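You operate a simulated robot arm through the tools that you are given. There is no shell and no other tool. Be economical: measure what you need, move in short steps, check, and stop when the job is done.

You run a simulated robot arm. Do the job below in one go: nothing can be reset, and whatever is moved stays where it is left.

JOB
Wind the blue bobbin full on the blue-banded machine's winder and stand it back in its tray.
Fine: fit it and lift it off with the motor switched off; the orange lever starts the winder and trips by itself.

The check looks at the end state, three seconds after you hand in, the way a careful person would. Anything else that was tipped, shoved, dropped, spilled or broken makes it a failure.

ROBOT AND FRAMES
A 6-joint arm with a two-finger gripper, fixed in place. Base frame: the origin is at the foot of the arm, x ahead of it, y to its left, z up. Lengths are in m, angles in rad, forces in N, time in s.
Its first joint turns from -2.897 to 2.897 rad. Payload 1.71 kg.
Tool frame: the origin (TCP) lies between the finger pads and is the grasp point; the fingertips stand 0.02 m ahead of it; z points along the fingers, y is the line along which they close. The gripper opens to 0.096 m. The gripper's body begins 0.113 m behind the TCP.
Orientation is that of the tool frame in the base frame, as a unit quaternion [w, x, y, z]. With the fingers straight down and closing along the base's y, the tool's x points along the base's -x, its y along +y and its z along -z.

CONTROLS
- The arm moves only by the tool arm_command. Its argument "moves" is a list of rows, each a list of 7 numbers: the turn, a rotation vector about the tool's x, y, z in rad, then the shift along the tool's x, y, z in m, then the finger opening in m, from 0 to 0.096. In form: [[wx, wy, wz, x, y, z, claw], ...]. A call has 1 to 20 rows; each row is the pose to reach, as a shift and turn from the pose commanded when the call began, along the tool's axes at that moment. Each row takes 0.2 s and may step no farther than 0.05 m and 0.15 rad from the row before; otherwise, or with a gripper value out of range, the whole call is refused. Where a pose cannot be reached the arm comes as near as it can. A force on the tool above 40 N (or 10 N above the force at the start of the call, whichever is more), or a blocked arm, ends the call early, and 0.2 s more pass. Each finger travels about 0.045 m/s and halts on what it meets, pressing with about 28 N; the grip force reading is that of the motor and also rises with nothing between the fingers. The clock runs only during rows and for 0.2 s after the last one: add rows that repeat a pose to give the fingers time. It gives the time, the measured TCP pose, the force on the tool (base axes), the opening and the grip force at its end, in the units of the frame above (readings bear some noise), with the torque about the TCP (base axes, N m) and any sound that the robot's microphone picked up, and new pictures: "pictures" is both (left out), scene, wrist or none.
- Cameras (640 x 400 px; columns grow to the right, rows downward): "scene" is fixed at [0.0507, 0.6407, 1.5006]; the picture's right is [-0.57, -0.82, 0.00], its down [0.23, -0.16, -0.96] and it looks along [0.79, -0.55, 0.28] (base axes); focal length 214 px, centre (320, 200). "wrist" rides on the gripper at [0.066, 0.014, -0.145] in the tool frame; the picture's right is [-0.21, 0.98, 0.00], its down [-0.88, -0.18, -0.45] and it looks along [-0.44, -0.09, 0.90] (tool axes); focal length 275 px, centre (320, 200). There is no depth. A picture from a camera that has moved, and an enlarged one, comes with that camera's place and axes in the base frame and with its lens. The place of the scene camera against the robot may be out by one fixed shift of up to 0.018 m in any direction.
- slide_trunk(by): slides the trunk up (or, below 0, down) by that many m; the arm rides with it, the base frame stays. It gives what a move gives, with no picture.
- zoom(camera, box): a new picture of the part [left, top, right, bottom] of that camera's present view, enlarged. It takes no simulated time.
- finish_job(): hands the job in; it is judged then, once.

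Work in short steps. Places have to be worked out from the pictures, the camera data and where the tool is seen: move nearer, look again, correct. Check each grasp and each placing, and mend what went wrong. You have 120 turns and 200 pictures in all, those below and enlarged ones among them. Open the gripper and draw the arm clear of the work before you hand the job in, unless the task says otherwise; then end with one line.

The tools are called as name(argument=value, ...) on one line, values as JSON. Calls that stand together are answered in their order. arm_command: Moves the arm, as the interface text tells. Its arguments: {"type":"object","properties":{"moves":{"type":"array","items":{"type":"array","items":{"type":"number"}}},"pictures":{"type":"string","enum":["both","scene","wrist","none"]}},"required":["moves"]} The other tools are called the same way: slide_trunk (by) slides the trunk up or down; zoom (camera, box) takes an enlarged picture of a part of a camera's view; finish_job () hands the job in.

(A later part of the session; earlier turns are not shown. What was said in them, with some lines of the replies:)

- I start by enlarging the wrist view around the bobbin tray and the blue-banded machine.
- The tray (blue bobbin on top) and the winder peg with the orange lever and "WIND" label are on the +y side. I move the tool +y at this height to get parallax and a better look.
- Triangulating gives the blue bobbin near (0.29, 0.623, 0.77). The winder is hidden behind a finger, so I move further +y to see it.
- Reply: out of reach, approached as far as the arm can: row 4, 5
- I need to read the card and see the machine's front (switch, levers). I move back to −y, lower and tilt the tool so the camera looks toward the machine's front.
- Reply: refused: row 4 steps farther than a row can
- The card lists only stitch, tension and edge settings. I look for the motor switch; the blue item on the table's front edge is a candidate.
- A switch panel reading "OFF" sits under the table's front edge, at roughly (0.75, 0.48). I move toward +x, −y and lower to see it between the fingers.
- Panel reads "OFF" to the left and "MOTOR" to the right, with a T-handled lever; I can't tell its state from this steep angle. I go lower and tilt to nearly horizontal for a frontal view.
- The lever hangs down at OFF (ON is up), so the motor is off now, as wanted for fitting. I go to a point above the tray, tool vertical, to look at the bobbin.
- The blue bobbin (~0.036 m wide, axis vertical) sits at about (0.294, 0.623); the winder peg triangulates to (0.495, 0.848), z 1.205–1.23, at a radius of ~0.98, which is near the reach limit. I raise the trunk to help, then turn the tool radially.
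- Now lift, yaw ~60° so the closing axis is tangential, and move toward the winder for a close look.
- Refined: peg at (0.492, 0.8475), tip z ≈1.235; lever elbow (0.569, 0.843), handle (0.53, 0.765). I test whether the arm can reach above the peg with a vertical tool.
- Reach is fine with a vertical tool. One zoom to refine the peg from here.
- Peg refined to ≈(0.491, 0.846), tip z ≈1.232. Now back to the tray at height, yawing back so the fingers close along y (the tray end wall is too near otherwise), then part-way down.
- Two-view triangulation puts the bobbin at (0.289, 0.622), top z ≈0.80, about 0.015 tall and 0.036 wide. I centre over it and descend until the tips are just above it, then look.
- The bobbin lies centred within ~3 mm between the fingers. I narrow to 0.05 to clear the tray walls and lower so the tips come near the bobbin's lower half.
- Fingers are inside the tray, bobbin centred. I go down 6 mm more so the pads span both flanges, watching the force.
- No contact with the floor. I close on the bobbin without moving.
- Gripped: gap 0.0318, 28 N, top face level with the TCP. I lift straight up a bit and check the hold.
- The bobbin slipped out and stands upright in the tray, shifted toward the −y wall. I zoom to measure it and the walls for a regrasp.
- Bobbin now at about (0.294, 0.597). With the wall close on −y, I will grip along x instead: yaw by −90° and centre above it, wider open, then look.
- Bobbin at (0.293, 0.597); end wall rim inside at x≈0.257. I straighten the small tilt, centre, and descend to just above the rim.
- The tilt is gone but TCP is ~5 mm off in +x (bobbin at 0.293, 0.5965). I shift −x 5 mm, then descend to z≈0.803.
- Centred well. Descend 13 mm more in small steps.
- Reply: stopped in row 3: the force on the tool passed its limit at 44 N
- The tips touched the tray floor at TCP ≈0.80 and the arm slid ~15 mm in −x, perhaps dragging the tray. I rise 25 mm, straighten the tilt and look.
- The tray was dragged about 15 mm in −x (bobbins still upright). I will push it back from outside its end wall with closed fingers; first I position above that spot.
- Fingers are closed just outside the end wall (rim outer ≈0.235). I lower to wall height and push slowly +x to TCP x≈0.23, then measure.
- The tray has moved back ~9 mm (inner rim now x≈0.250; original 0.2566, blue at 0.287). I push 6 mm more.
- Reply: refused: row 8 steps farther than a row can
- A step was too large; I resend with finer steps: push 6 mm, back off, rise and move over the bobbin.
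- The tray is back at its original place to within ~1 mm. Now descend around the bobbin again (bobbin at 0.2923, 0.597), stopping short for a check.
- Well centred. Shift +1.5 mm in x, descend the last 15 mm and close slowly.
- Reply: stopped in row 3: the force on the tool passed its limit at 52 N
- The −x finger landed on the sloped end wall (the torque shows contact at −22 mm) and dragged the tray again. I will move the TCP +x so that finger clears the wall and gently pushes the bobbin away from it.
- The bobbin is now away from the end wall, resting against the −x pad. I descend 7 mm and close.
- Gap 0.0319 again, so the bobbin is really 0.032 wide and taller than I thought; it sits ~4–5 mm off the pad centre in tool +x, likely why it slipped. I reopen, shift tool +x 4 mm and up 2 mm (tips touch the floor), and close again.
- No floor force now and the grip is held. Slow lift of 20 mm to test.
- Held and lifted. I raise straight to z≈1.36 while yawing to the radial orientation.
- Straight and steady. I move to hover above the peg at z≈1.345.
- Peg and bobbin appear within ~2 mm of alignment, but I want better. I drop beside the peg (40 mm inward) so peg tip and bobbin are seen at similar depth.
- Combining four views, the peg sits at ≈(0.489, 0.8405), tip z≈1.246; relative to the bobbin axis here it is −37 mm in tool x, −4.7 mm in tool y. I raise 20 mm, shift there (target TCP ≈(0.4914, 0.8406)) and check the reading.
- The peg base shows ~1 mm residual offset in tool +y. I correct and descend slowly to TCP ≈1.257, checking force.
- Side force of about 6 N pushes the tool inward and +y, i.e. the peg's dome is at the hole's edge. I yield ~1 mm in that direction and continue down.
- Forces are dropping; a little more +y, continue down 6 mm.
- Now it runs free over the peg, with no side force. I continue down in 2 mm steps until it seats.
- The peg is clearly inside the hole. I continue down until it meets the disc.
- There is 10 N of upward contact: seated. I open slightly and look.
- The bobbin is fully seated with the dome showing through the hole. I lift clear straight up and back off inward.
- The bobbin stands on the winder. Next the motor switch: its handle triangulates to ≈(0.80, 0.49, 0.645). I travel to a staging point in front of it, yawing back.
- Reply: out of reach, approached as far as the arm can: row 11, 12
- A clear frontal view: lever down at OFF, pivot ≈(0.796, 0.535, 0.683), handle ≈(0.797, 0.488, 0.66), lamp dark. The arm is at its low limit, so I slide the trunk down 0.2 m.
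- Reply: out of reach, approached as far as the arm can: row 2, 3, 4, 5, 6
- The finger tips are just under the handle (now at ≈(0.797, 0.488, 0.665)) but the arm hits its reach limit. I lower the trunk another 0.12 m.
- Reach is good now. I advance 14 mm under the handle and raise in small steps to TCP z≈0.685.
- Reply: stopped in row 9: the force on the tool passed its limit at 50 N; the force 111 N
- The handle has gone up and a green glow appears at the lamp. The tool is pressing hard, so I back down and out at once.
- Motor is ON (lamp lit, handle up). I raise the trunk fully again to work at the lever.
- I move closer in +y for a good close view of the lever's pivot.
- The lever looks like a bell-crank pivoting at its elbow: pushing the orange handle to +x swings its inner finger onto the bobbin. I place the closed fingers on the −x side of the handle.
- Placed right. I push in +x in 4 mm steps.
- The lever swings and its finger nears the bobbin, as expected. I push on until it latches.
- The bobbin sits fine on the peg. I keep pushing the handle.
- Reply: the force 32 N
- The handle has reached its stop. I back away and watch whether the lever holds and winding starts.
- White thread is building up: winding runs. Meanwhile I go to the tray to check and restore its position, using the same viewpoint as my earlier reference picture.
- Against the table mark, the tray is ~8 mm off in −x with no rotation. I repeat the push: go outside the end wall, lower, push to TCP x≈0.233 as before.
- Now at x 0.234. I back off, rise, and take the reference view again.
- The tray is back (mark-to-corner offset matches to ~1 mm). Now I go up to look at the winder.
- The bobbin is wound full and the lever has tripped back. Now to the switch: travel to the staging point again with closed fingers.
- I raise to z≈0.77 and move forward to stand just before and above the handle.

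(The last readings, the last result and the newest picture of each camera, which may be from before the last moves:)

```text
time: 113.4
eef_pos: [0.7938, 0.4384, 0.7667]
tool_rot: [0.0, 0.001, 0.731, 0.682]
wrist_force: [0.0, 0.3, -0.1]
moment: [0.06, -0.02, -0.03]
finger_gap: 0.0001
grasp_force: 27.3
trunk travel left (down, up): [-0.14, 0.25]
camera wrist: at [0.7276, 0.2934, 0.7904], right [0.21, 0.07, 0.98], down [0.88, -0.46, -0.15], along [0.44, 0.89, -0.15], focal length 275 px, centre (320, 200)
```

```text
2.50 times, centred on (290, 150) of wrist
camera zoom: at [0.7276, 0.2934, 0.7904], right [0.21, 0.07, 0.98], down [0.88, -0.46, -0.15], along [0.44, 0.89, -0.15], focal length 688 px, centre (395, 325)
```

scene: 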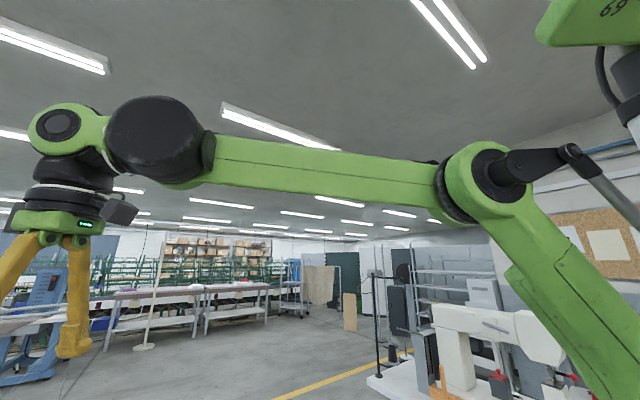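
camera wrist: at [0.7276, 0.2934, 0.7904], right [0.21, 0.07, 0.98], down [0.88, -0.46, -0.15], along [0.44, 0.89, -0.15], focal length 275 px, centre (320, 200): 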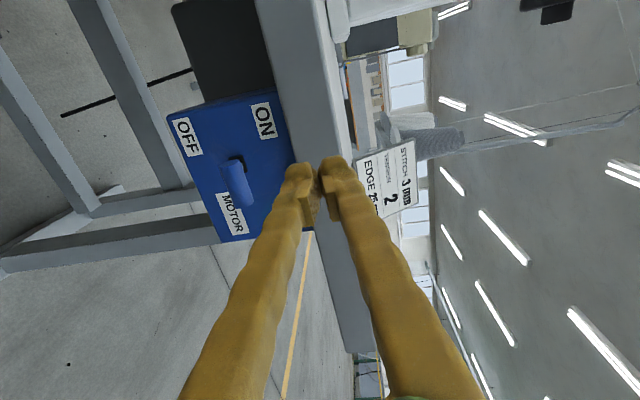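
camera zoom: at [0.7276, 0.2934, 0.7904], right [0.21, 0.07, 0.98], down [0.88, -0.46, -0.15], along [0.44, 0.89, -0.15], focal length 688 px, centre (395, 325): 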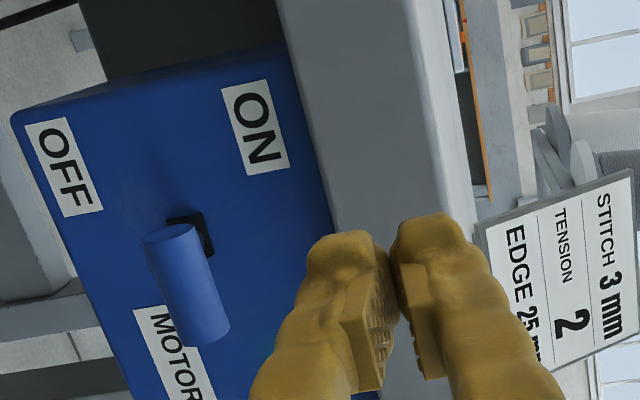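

Handle at ON is at ≈(0.798, 0.488, 0.695); the table edge is well behind at y≈0.54. I advance 36 mm and press down in small steps to z≈0.688.

arm_command(moves=[[0, 0, 0, -0.003, 0.002, 0.036, 0], [0, 0, 0, -0.003, -0.02, 0.036, 0], [0, 0, 0, -0.003, -0.04, 0.035, 0], [0, 0, 0, -0.003, -0.05, 0.035, 0], [0, 0, 0, -0.003, -0.058, 0.035, 0], [0, 0, 0, -0.003, -0.064, 0.035, 0], [0, 0, 0, -0.003, -0.069, 0.035, 0], [0, 0, 0, -0.003, -0.073, 0.035, 0], [0, 0, 0, -0.003, -0.077, 0.035, 0]], pictures="wrist")

zoom(camera="wrist", box=[180, 70, 400, 230])

```text
time: 115.4
eef_pos: [0.7887, 0.4662, 0.698]
tool_rot: [0.007, -0.005, 0.729, 0.684]
wrist_force: [-0.7, 0.2, 0.0]
moment: [0.0, -0.01, -0.02]
finger_gap: 0.0
grasp_force: 28.3
trunk travel left (down, up): [-0.14, 0.25]
stopped in row 9: the force on the tool passed its limit at 44 N (the readings are from after the stop); the commanded pose is now the measured one
camera wrist: at [0.7227, 0.3204, 0.7208], right [0.19, 0.06, 0.98], down [0.88, -0.46, -0.14], along [0.44, 0.89, -0.14], focal length 275 px, centre (320, 200)
```

wrist: 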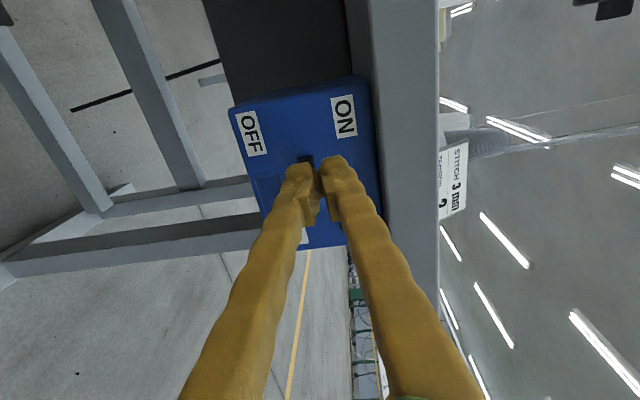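

```text
2.50 times, centred on (290, 150) of wrist
camera zoom: at [0.7227, 0.3204, 0.7208], right [0.19, 0.06, 0.98], down [0.88, -0.46, -0.14], along [0.44, 0.89, -0.14], focal length 688 px, centre (395, 325)
```

zoom: 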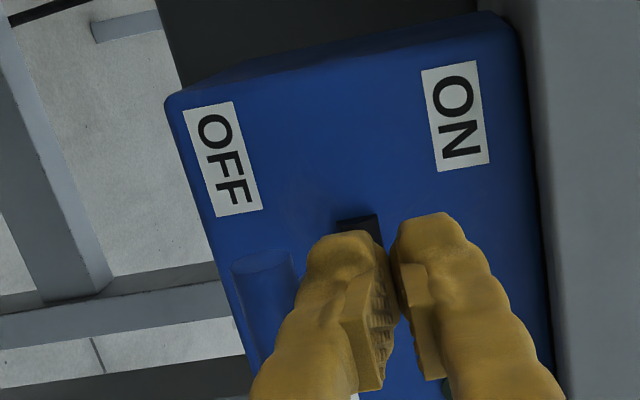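

The handle has gone down to OFF. I withdraw and confirm the lamp.

arm_command(moves=[[0, 0, 0, 0, 0.01, 0, 0], [0, 0, 0, 0, 0.02, -0.02, 0], [0, 0, 0, 0, 0.03, -0.06, 0], [0, 0, 0, 0, 0.03, -0.1, 0], [0, 0, 0, 0, 0.03, -0.13, 0]], pictures="wrist")

zoom(camera="wrist", box=[180, 70, 400, 230])

slide_trunk(by=0.25)

```text
time: 116.6
eef_pos: [0.786, 0.3361, 0.7348]
tool_rot: [0.005, -0.004, 0.729, 0.684]
wrist_force: [0.8, 0.4, -0.8]
moment: [-0.04, 0.04, -0.04]
finger_gap: 0.0001
grasp_force: 28.3
trunk travel left (down, up): [-0.14, 0.25]
camera wrist: at [0.7208, 0.1912, 0.7578], right [0.19, 0.06, 0.98], down [0.88, -0.46, -0.14], along [0.44, 0.89, -0.14], focal length 275 px, centre (320, 200)
```

wrist: 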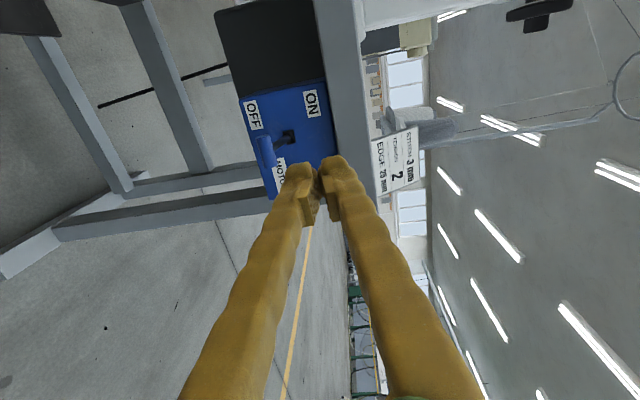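

```text
2.50 times, centred on (290, 150) of wrist
camera zoom: at [0.7208, 0.1912, 0.7578], right [0.19, 0.06, 0.98], down [0.88, -0.46, -0.14], along [0.44, 0.89, -0.14], focal length 688 px, centre (395, 325)
```

zoom: 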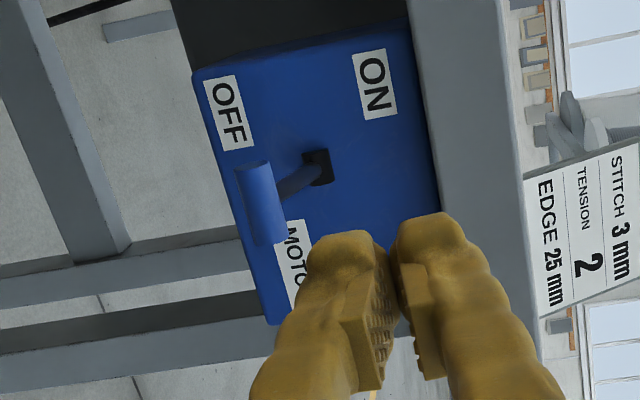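

```text
time: 119.2
eef_pos: [0.7873, 0.3349, 0.9848]
tool_rot: [0.006, -0.004, 0.729, 0.684]
wrist_force: [0.0, 0.5, 0.7]
moment: [0.0, 0.03, 0.0]
finger_gap: 0.0003
grasp_force: 28.1
trunk travel left (down, up): [-0.39, 0.0]
```

Motor is OFF. Return to the winder: untilt and rise, then move above the bobbin.

arm_command(moves=[[0.125, 0, 0, 0.024, 0.0314, 0.0167, 0], [0.25, 0, 0, 0.048, 0.063, 0.033, 0], [0.374, 0, 0, 0.0725, 0.094, 0.05, 0], [0.5, 0, 0, 0.097, 0.126, 0.067, 0], [0.623, 0, 0, 0.121, 0.157, 0.083, 0], [0.748, 0, 0, 0.145, 0.1885, 0.1, 0], [0.872, 0, 0, 0.169, 0.22, 0.117, 0], [0.997, 0, 0, 0.193, 0.251, 0.133, 0.01], [1.12, 0, 0, 0.2175, 0.283, 0.15, 0.02], [1.246, 0, 0, 0.242, 0.314, 0.167, 0.03], [1.37, 0, 0, 0.266, 0.3455, 0.183, 0.04], [1.507, 0, 0, 0.29, 0.377, 0.2, 0.05], [1.507, 0, 0, 0.29, 0.377, 0.2, 0.05]], pictures="none")

arm_command(moves=[[0, 0, -0.14, 0, 0.02, -0.01, 0.05], [0, 0, -0.28, 0, 0.05, -0.01, 0.05], [0, 0, -0.42, 0, 0.085, -0.01, 0.05], [0, 0, -0.56, 0, 0.12, -0.01, 0.05], [0, 0, -0.7, 0, 0.16, -0.01, 0.05], [0, 0, -0.84, 0, 0.2, -0.01, 0.05], [0, 0, -0.98, 0, 0.24, -0.01, 0.05], [0, 0, -1.04, 0.004, 0.27, -0.01, 0.05], [0, 0, -1.04, 0.004, 0.27, -0.01, 0.05]], pictures="wrist")

zoom(camera="wrist", box=[220, 80, 420, 230])

```text
time: 122.0
eef_pos: [0.4919, 0.5588, 1.3463]
tool_rot: [0.007, 0.001, 1.0, 0.0]
wrist_force: [0.1, 1.3, -0.1]
moment: [-0.06, -0.05, 0.03]
finger_gap: 0.0501
grasp_force: 0.1
trunk travel left (down, up): [-0.39, 0.0]
```

```text
time: 124.0
eef_pos: [0.4916, 0.8291, 1.3528]
tool_rot: [0.006, -0.496, 0.868, -0.003]
wrist_force: [0.3, 0.4, -0.4]
moment: [-0.07, 0.0, 0.01]
finger_gap: 0.0502
grasp_force: 0.1
trunk travel left (down, up): [-0.39, 0.0]
camera wrist: at [0.4446, 0.7802, 1.4974], right [-0.74, 0.67, -0.01], down [0.6, 0.66, 0.45], along [0.31, 0.33, -0.89], focal length 275 px, centre (320, 200)
```

wrist: 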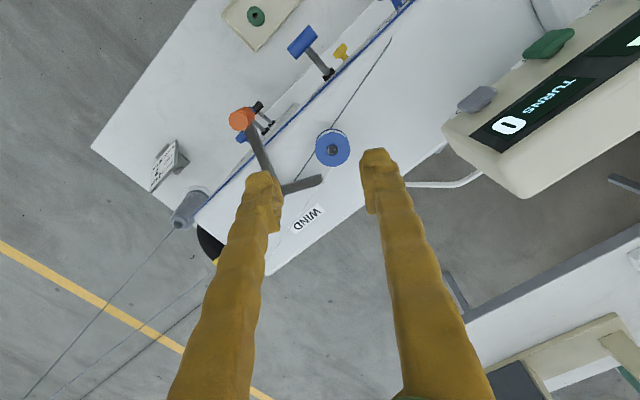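

```text
2.67 times, centred on (320, 155) of wrist
camera zoom: at [0.4446, 0.7802, 1.4974], right [-0.74, 0.67, -0.01], down [0.6, 0.66, 0.45], along [0.31, 0.33, -0.89], focal length 734 px, centre (320, 320)
```

zoom: 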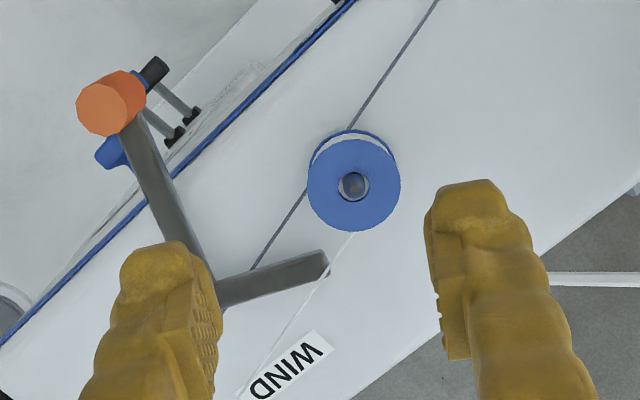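

The bobbin is full, lever at rest. I straighten the tilt and centre at the recorded release spot (0.4894, 0.841), descending partway.

arm_command(moves=[[-0.0115, 0.0068, 0, -0.009, 0.0075, 0, 0.05], [-0.0115, 0.0068, 0, -0.009, 0.0075, 0.02, 0.05], [-0.0115, 0.0068, 0, -0.009, 0.0075, 0.05, 0.048], [-0.0115, 0.0068, 0, -0.009, 0.0075, 0.07, 0.048], [-0.0115, 0.0068, 0, -0.009, 0.0075, 0.07, 0.048]], pictures="wrist")

zoom(camera="wrist", box=[240, 110, 400, 210])

```text
time: 125.2
eef_pos: [0.4898, 0.8412, 1.2829]
tool_rot: [0.0, -0.496, 0.869, 0.0]
wrist_force: [0.5, 0.8, -0.9]
moment: [0.02, 0.0, 0.02]
finger_gap: 0.0477
grasp_force: 0.0
trunk travel left (down, up): [-0.39, 0.0]
camera wrist: at [0.4439, 0.7904, 1.4285], right [-0.74, 0.67, 0.0], down [0.6, 0.66, 0.44], along [0.3, 0.33, -0.9], focal length 275 px, centre (320, 200)
```

wrist: 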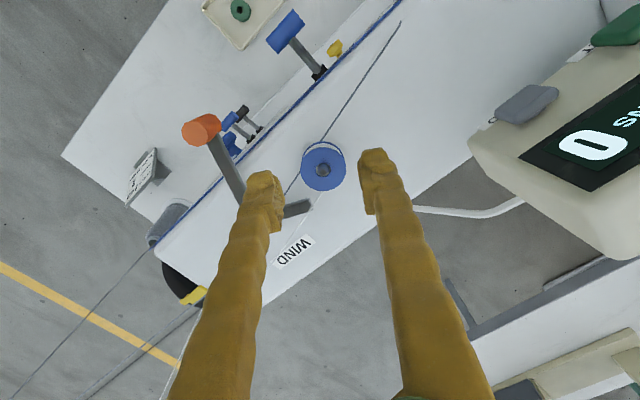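

```text
4.00 times, centred on (320, 160) of wrist
camera zoom: at [0.4439, 0.7904, 1.4285], right [-0.74, 0.67, 0.0], down [0.6, 0.66, 0.44], along [0.3, 0.33, -0.9], focal length 1101 px, centre (320, 360)
```

zoom: 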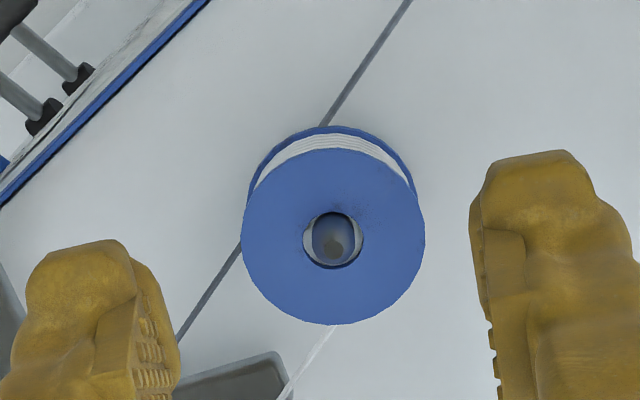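

Centred within ~1 mm. I descend to z≈1.237 and close.

arm_command(moves=[[0, 0, 0, 0, 0.0012, 0.015, 0.046], [0, 0, 0, 0, 0.0012, 0.03, 0.044], [0, 0, 0, 0, 0.0012, 0.04, 0.044], [0, 0, 0, 0, 0.0012, 0.0455, 0.044], [0, 0, 0, 0, 0.0012, 0.0455, 0.044]], pictures="none")

arm_command(moves=[[0, 0, 0, 0, 0, 0, 0.038], [0, 0, 0, 0, 0, 0, 0.033], [0, 0, 0, 0, 0, 0, 0.028], [0, 0, 0, 0, 0, 0, 0.02], [0, 0, 0, 0, 0, 0, 0.02]], pictures="wrist")

zoom(camera="wrist", box=[240, 130, 400, 230])

```text
time: 126.4
eef_pos: [0.4862, 0.8419, 1.2393]
tool_rot: [0.0, -0.496, 0.868, 0.0]
wrist_force: [0.2, -0.2, -1.2]
moment: [-0.01, -0.03, 0.01]
finger_gap: 0.0438
grasp_force: 0.1
trunk travel left (down, up): [-0.39, 0.0]
```

```text
time: 127.6
eef_pos: [0.4881, 0.841, 1.2401]
tool_rot: [0.0, -0.495, 0.869, 0.0]
wrist_force: [0.1, -0.7, -0.9]
moment: [-0.01, -0.01, 0.0]
finger_gap: 0.0319
grasp_force: 27.9
trunk travel left (down, up): [-0.39, 0.0]
camera wrist: at [0.4421, 0.7916, 1.385], right [-0.74, 0.67, 0.0], down [0.6, 0.66, 0.44], along [0.3, 0.33, -0.9], focal length 275 px, centre (320, 200)
```

wrist: 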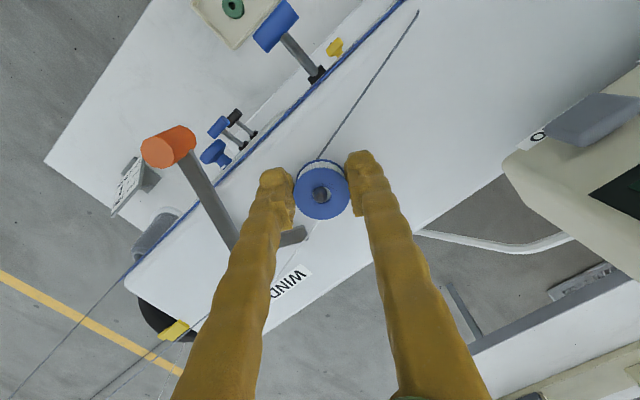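

```text
4.00 times, centred on (320, 180) of wrist
camera zoom: at [0.4421, 0.7916, 1.385], right [-0.74, 0.67, 0.0], down [0.6, 0.66, 0.44], along [0.3, 0.33, -0.9], focal length 1101 px, centre (320, 280)
```

zoom: 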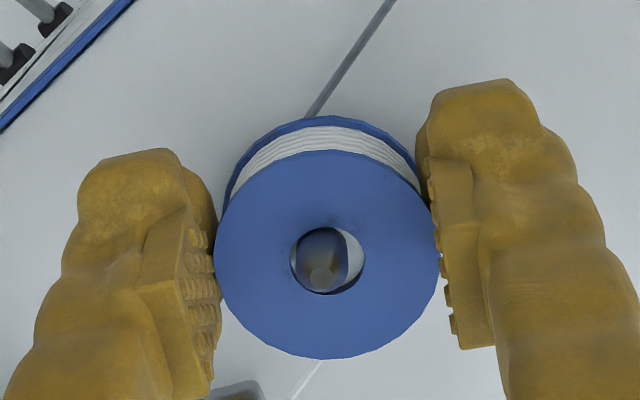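

Gripped (0.0319). I lift straight up off the peg slowly.

arm_command(moves=[[0, 0, 0, 0, 0, -0.004, 0.02], [0, 0, 0, 0, 0, -0.01, 0.02], [0, 0, 0, 0, 0, -0.018, 0.02], [0, 0, 0, 0, 0, -0.028, 0.02], [0, 0, 0, 0, 0, -0.04, 0.02], [0, 0, 0, 0, 0, -0.055, 0.02], [0, 0, 0, 0, 0, -0.075, 0.02], [0, 0, 0, 0, 0, -0.1, 0.02], [0, 0, 0, 0, 0, -0.12, 0.02], [0, 0, 0, 0, 0, -0.12, 0.02]], pictures="wrist")

zoom(camera="wrist", box=[220, 80, 420, 230])

```text
time: 129.8
eef_pos: [0.4886, 0.8394, 1.3589]
tool_rot: [-0.001, -0.495, 0.869, 0.001]
wrist_force: [-0.2, 0.0, 0.4]
moment: [-0.02, 0.02, 0.0]
finger_gap: 0.0319
grasp_force: 28.2
trunk travel left (down, up): [-0.39, 0.0]
camera wrist: at [0.4431, 0.7909, 1.5045], right [-0.74, 0.67, 0.0], down [0.6, 0.66, 0.44], along [0.3, 0.33, -0.9], focal length 275 px, centre (320, 200)
```

wrist: 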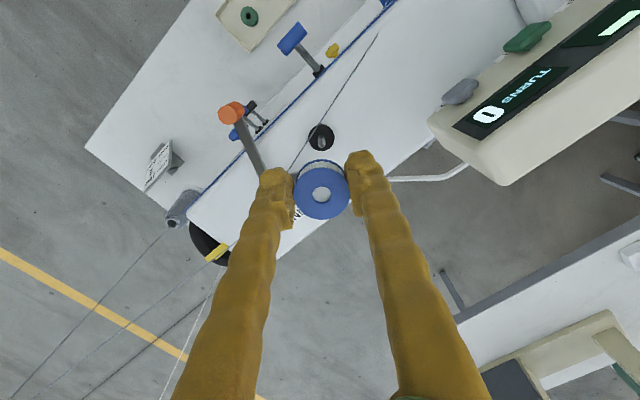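

```text
2.67 times, centred on (320, 155) of wrist
camera zoom: at [0.4431, 0.7909, 1.5045], right [-0.74, 0.67, 0.0], down [0.6, 0.66, 0.44], along [0.3, 0.33, -0.9], focal length 734 px, centre (320, 320)
```

zoom: 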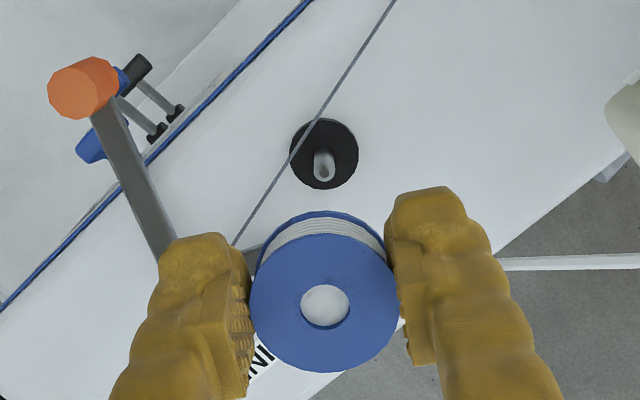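

The full bobbin is held well and the peg is bare. I carry it back at height over the tray, yawing to close along y.

arm_command(moves=[[0, 0, 0, 0.02, 0.004, 0, 0.02], [0, 0, 0, 0.06, 0.011, 0, 0.02], [0, 0, 0, 0.1, 0.018, 0, 0.02], [0, 0, 0.1, 0.14, 0.026, 0, 0.02], [0, 0, 0.2, 0.18, 0.033, 0, 0.02], [0, 0, 0.32, 0.22, 0.04, 0, 0.02], [0, 0, 0.44, 0.26, 0.047, 0, 0.02], [0, 0, 0.56, 0.286, 0.052, 0.01, 0.02], [0, 0, 0.68, 0.286, 0.052, 0.05, 0.02], [0, 0, 0.8, 0.286, 0.052, 0.09, 0.02], [0, 0, 0.92, 0.286, 0.052, 0.13, 0.02], [0, 0, 1.04, 0.286, 0.052, 0.17, 0.02], [0, 0, 1.04, 0.286, 0.052, 0.21, 0.02], [0, 0, 1.04, 0.286, 0.052, 0.25, 0.02], [0, 0, 1.04, 0.286, 0.052, 0.29, 0.02], [0, 0, 1.04, 0.286, 0.052, 0.33, 0.02], [0, 0, 1.04, 0.286, 0.052, 0.37, 0.02], [0, 0, 1.04, 0.286, 0.052, 0.41, 0.02], [0, 0, 1.04, 0.286, 0.052, 0.43, 0.02], [0, 0, 1.04, 0.286, 0.052, 0.43, 0.02]], pictures="wrist")

```text
time: 134.0
eef_pos: [0.2964, 0.6227, 0.9294]
tool_rot: [-0.001, 0.001, 1.0, 0.0]
wrist_force: [-0.1, -0.3, -0.1]
moment: [-0.01, 0.0, 0.02]
finger_gap: 0.0321
grasp_force: 28.0
trunk travel left (down, up): [-0.39, 0.0]
camera wrist: at [0.2311, 0.6368, 1.0751], right [0.21, 0.98, 0.0], down [0.88, -0.19, 0.45], along [0.44, -0.09, -0.9], focal length 275 px, centre (320, 200)
```

wrist: 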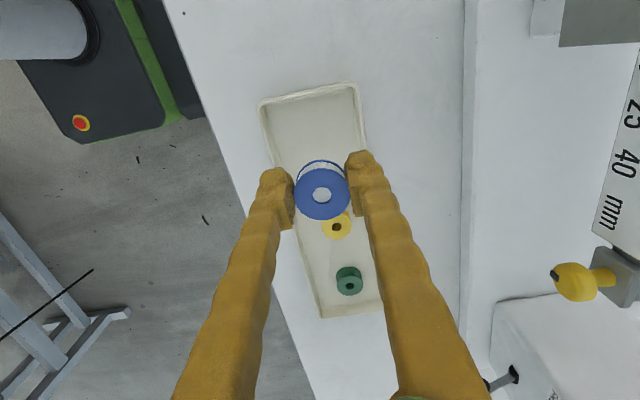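

Above its slot. I shift 4 mm −x and descend to z≈0.818.

arm_command(moves=[[0, 0, 0, 0.004, 0, 0.03, 0.02], [0, 0, 0, 0.004, 0, 0.065, 0.02], [0, 0, 0, 0.004, 0, 0.095, 0.02], [0, 0, 0, 0.004, 0, 0.108, 0.02], [0, 0, 0, 0.004, 0, 0.112, 0.02], [0, 0, 0, 0.004, 0, 0.112, 0.02]], pictures="wrist")

zoom(camera="wrist", box=[230, 100, 410, 230])

```text
time: 135.4
eef_pos: [0.293, 0.6237, 0.8171]
tool_rot: [0.0, 0.001, 1.0, 0.0]
wrist_force: [-0.6, -0.2, 1.0]
moment: [0.04, 0.02, 0.0]
finger_gap: 0.0322
grasp_force: 28.1
trunk travel left (down, up): [-0.39, 0.0]
camera wrist: at [0.2277, 0.6364, 0.9631], right [0.21, 0.98, 0.0], down [0.88, -0.19, 0.45], along [0.44, -0.09, -0.9], focal length 275 px, centre (320, 200)
```

wrist: 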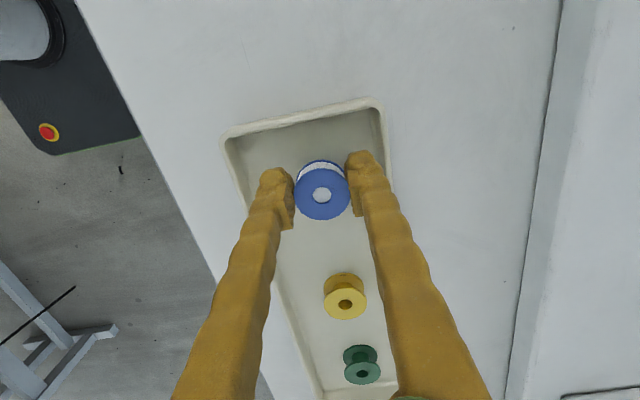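

```text
3.08 times, centred on (320, 165) of wrist
camera zoom: at [0.2277, 0.6364, 0.9631], right [0.21, 0.98, 0.0], down [0.88, -0.19, 0.45], along [0.44, -0.09, -0.9], focal length 847 px, centre (320, 308)
```

zoom: 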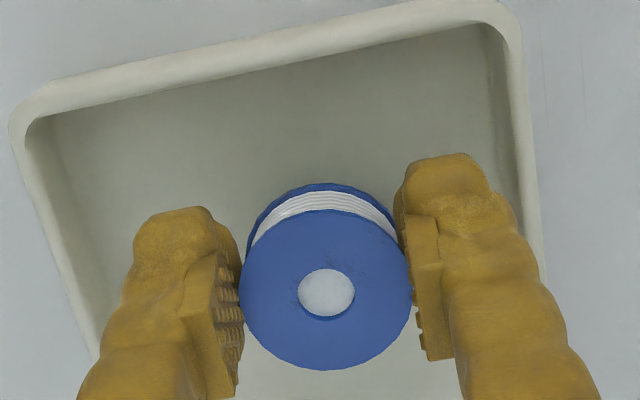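

arm_command(moves=[[0, 0, 0, 0, 0, 0.002, 0.02], [0, 0, 0, 0, 0, 0.004, 0.02], [0, 0, 0, 0, 0, 0.006, 0.02], [0, 0, 0, 0, 0, 0.006, 0.02]], pictures="none")

```text
time: 136.4
eef_pos: [0.2945, 0.622, 0.8129]
tool_rot: [0.0, 0.002, 1.0, 0.0]
wrist_force: [-1.1, -0.2, 0.0]
moment: [-0.01, 0.02, -0.02]
finger_gap: 0.0318
grasp_force: 27.9
trunk travel left (down, up): [-0.39, 0.0]
```

arm_command(moves=[[0, 0, 0, 0, 0, 0.001, 0.02], [0, 0, 0, 0, 0, 0.002, 0.02], [0, 0, 0, 0, 0, 0.002, 0.02]], pictures="none")

```text
time: 137.2
eef_pos: [0.2956, 0.622, 0.8099]
tool_rot: [0.0, 0.001, 1.0, 0.001]
wrist_force: [0.2, 0.1, 0.0]
moment: [0.02, -0.03, 0.04]
finger_gap: 0.0317
grasp_force: 28.0
trunk travel left (down, up): [-0.39, 0.0]
```

No contact yet; one millimetre at a time.

arm_command(moves=[[0, 0, 0, 0, 0, 0.0007, 0.02], [0, 0, 0, 0, 0, 0.0014, 0.02], [0, 0, 0, 0, 0, 0.0014, 0.02]], pictures="none")

```text
time: 138.0
eef_pos: [0.2945, 0.6222, 0.8088]
tool_rot: [0.001, 0.002, 1.0, 0.001]
wrist_force: [6.4, 2.3, 22.6]
moment: [0.01, -0.2, 0.01]
finger_gap: 0.0318
grasp_force: 27.6
trunk travel left (down, up): [-0.39, 0.0]
```

Contact (22 N): it stands on the tray floor. I ease up half a millimetre and open evenly to 0.046.

arm_command(moves=[[0, 0, 0, 0, 0, -0.001, 0.02], [0, 0, 0, 0, 0, -0.001, 0.03], [0, 0, 0, 0, 0, -0.001, 0.034], [0, 0, 0, 0, 0, -0.001, 0.039], [0, 0, 0, 0, 0, -0.001, 0.044], [0, 0, 0, 0, 0, -0.001, 0.046], [0, 0, 0, 0, 0, -0.001, 0.046]], pictures="wrist")

zoom(camera="wrist", box=[230, 100, 410, 230])

```text
time: 139.6
eef_pos: [0.294, 0.6235, 0.8082]
tool_rot: [0.0, 0.0, 1.0, 0.0]
wrist_force: [-0.2, 0.3, 0.5]
moment: [0.02, -0.02, -0.01]
finger_gap: 0.0461
grasp_force: 0.1
trunk travel left (down, up): [-0.39, 0.0]
camera wrist: at [0.2285, 0.636, 0.9538], right [0.21, 0.98, 0.0], down [0.88, -0.19, 0.45], along [0.44, -0.09, -0.9], focal length 275 px, centre (320, 200)
```

wrist: 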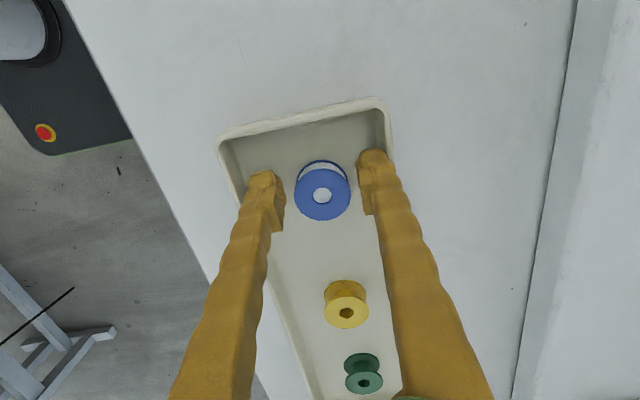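

```text
3.08 times, centred on (320, 165) of wrist
camera zoom: at [0.2285, 0.636, 0.9538], right [0.21, 0.98, 0.0], down [0.88, -0.19, 0.45], along [0.44, -0.09, -0.9], focal length 847 px, centre (320, 308)
```

zoom: 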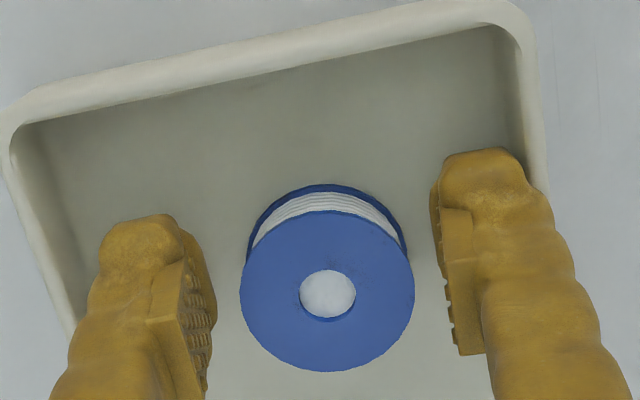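

It stands upright and free. I rise straight up and verify.

arm_command(moves=[[0, 0, 0, 0, 0, -0.01, 0.046], [0, 0, 0, 0, 0, -0.03, 0.046], [0, 0, 0, 0, 0, -0.06, 0.046], [0, 0, 0, 0, 0, -0.1, 0.05], [0, 0, 0, 0, 0, -0.15, 0.06], [0, 0, 0, 0, 0, -0.2, 0.06], [0, 0, 0, 0, 0, -0.25, 0.06], [0, 0, 0, 0, 0, -0.3, 0.06]], pictures="wrist")

zoom(camera="wrist", box=[270, 30, 400, 230])

```text
time: 141.4
eef_pos: [0.292, 0.6215, 1.1112]
tool_rot: [0.0, 0.0, 1.0, 0.0]
wrist_force: [-0.3, 0.3, -0.1]
moment: [0.01, 0.02, 0.0]
finger_gap: 0.0599
grasp_force: 0.1
trunk travel left (down, up): [-0.39, 0.0]
camera wrist: at [0.2268, 0.6354, 1.2563], right [0.21, 0.98, 0.0], down [0.88, -0.19, 0.45], along [0.44, -0.09, -0.9], focal length 275 px, centre (320, 200)
```

wrist: 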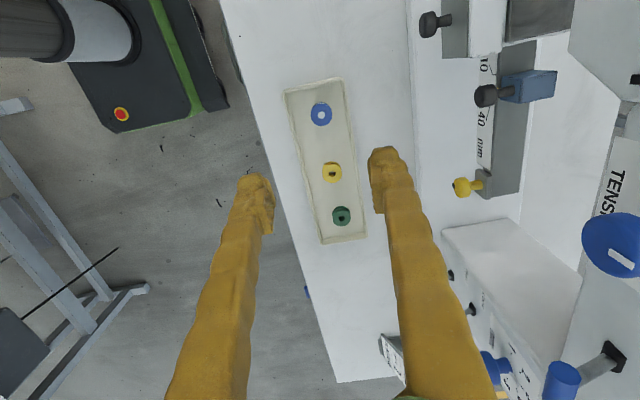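

```text
2.00 times, centred on (335, 130) of wrist
camera zoom: at [0.2268, 0.6354, 1.2563], right [0.21, 0.98, 0.0], down [0.88, -0.19, 0.45], along [0.44, -0.09, -0.9], focal length 551 px, centre (290, 340)
```

zoom: 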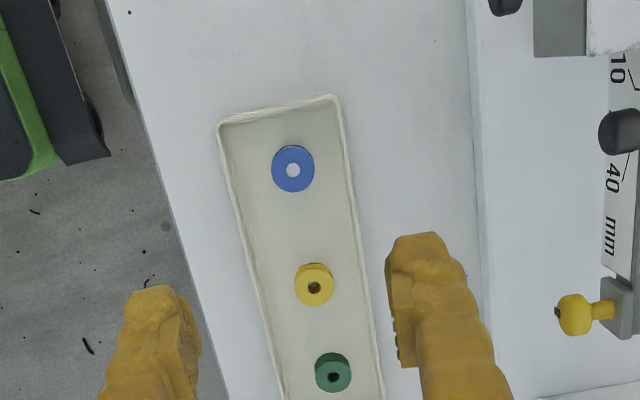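

All three bobbins stand in the tray with the blue one in its slot, full. I draw the arm clear before handing in.

arm_command(moves=[[0, 0, 0, 0, -0.02, -0.045, 0.07], [0, 0, 0, 0, -0.04, -0.09, 0.08], [0, 0, 0, 0, -0.06, -0.13, 0.09], [0, 0, 0, 0, -0.08, -0.17, 0.09], [0, 0, 0, 0, -0.1, -0.21, 0.09], [0, 0, 0, -0.02, -0.12, -0.25, 0.09], [0, 0, 0, -0.03, -0.13, -0.27, 0.09]], pictures="wrist")

```text
time: 143.0
eef_pos: [0.3241, 0.4899, 1.3794]
tool_rot: [0.001, 0.002, 1.0, 0.0]
wrist_force: [0.2, -0.4, -0.3]
moment: [-0.01, -0.03, 0.02]
finger_gap: 0.0899
grasp_force: 0.1
trunk travel left (down, up): [-0.39, 0.0]
camera wrist: at [0.2577, 0.5034, 1.5247], right [0.21, 0.98, 0.0], down [0.88, -0.19, 0.44], along [0.44, -0.09, -0.9], focal length 275 px, centre (320, 200)
```

wrist: 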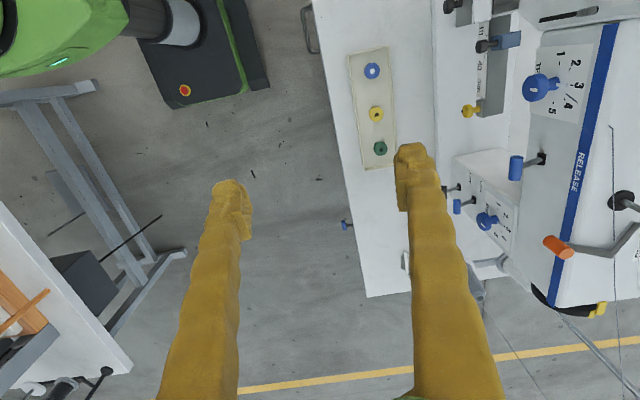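

The end state looks right: bobbin full and standing in the tray, lever tripped, motor off, arm clear. I hand in.

finish_job()

```text
The job is handed in.
```

The blue bobbin is wound full and standing in its tray. The motor is off, the winder lever has tripped back, and the gripper is open and clear. My fingers dragged the tray about 15 mm twice along the way, and I pushed it back to within about 1–2 mm of where it was.
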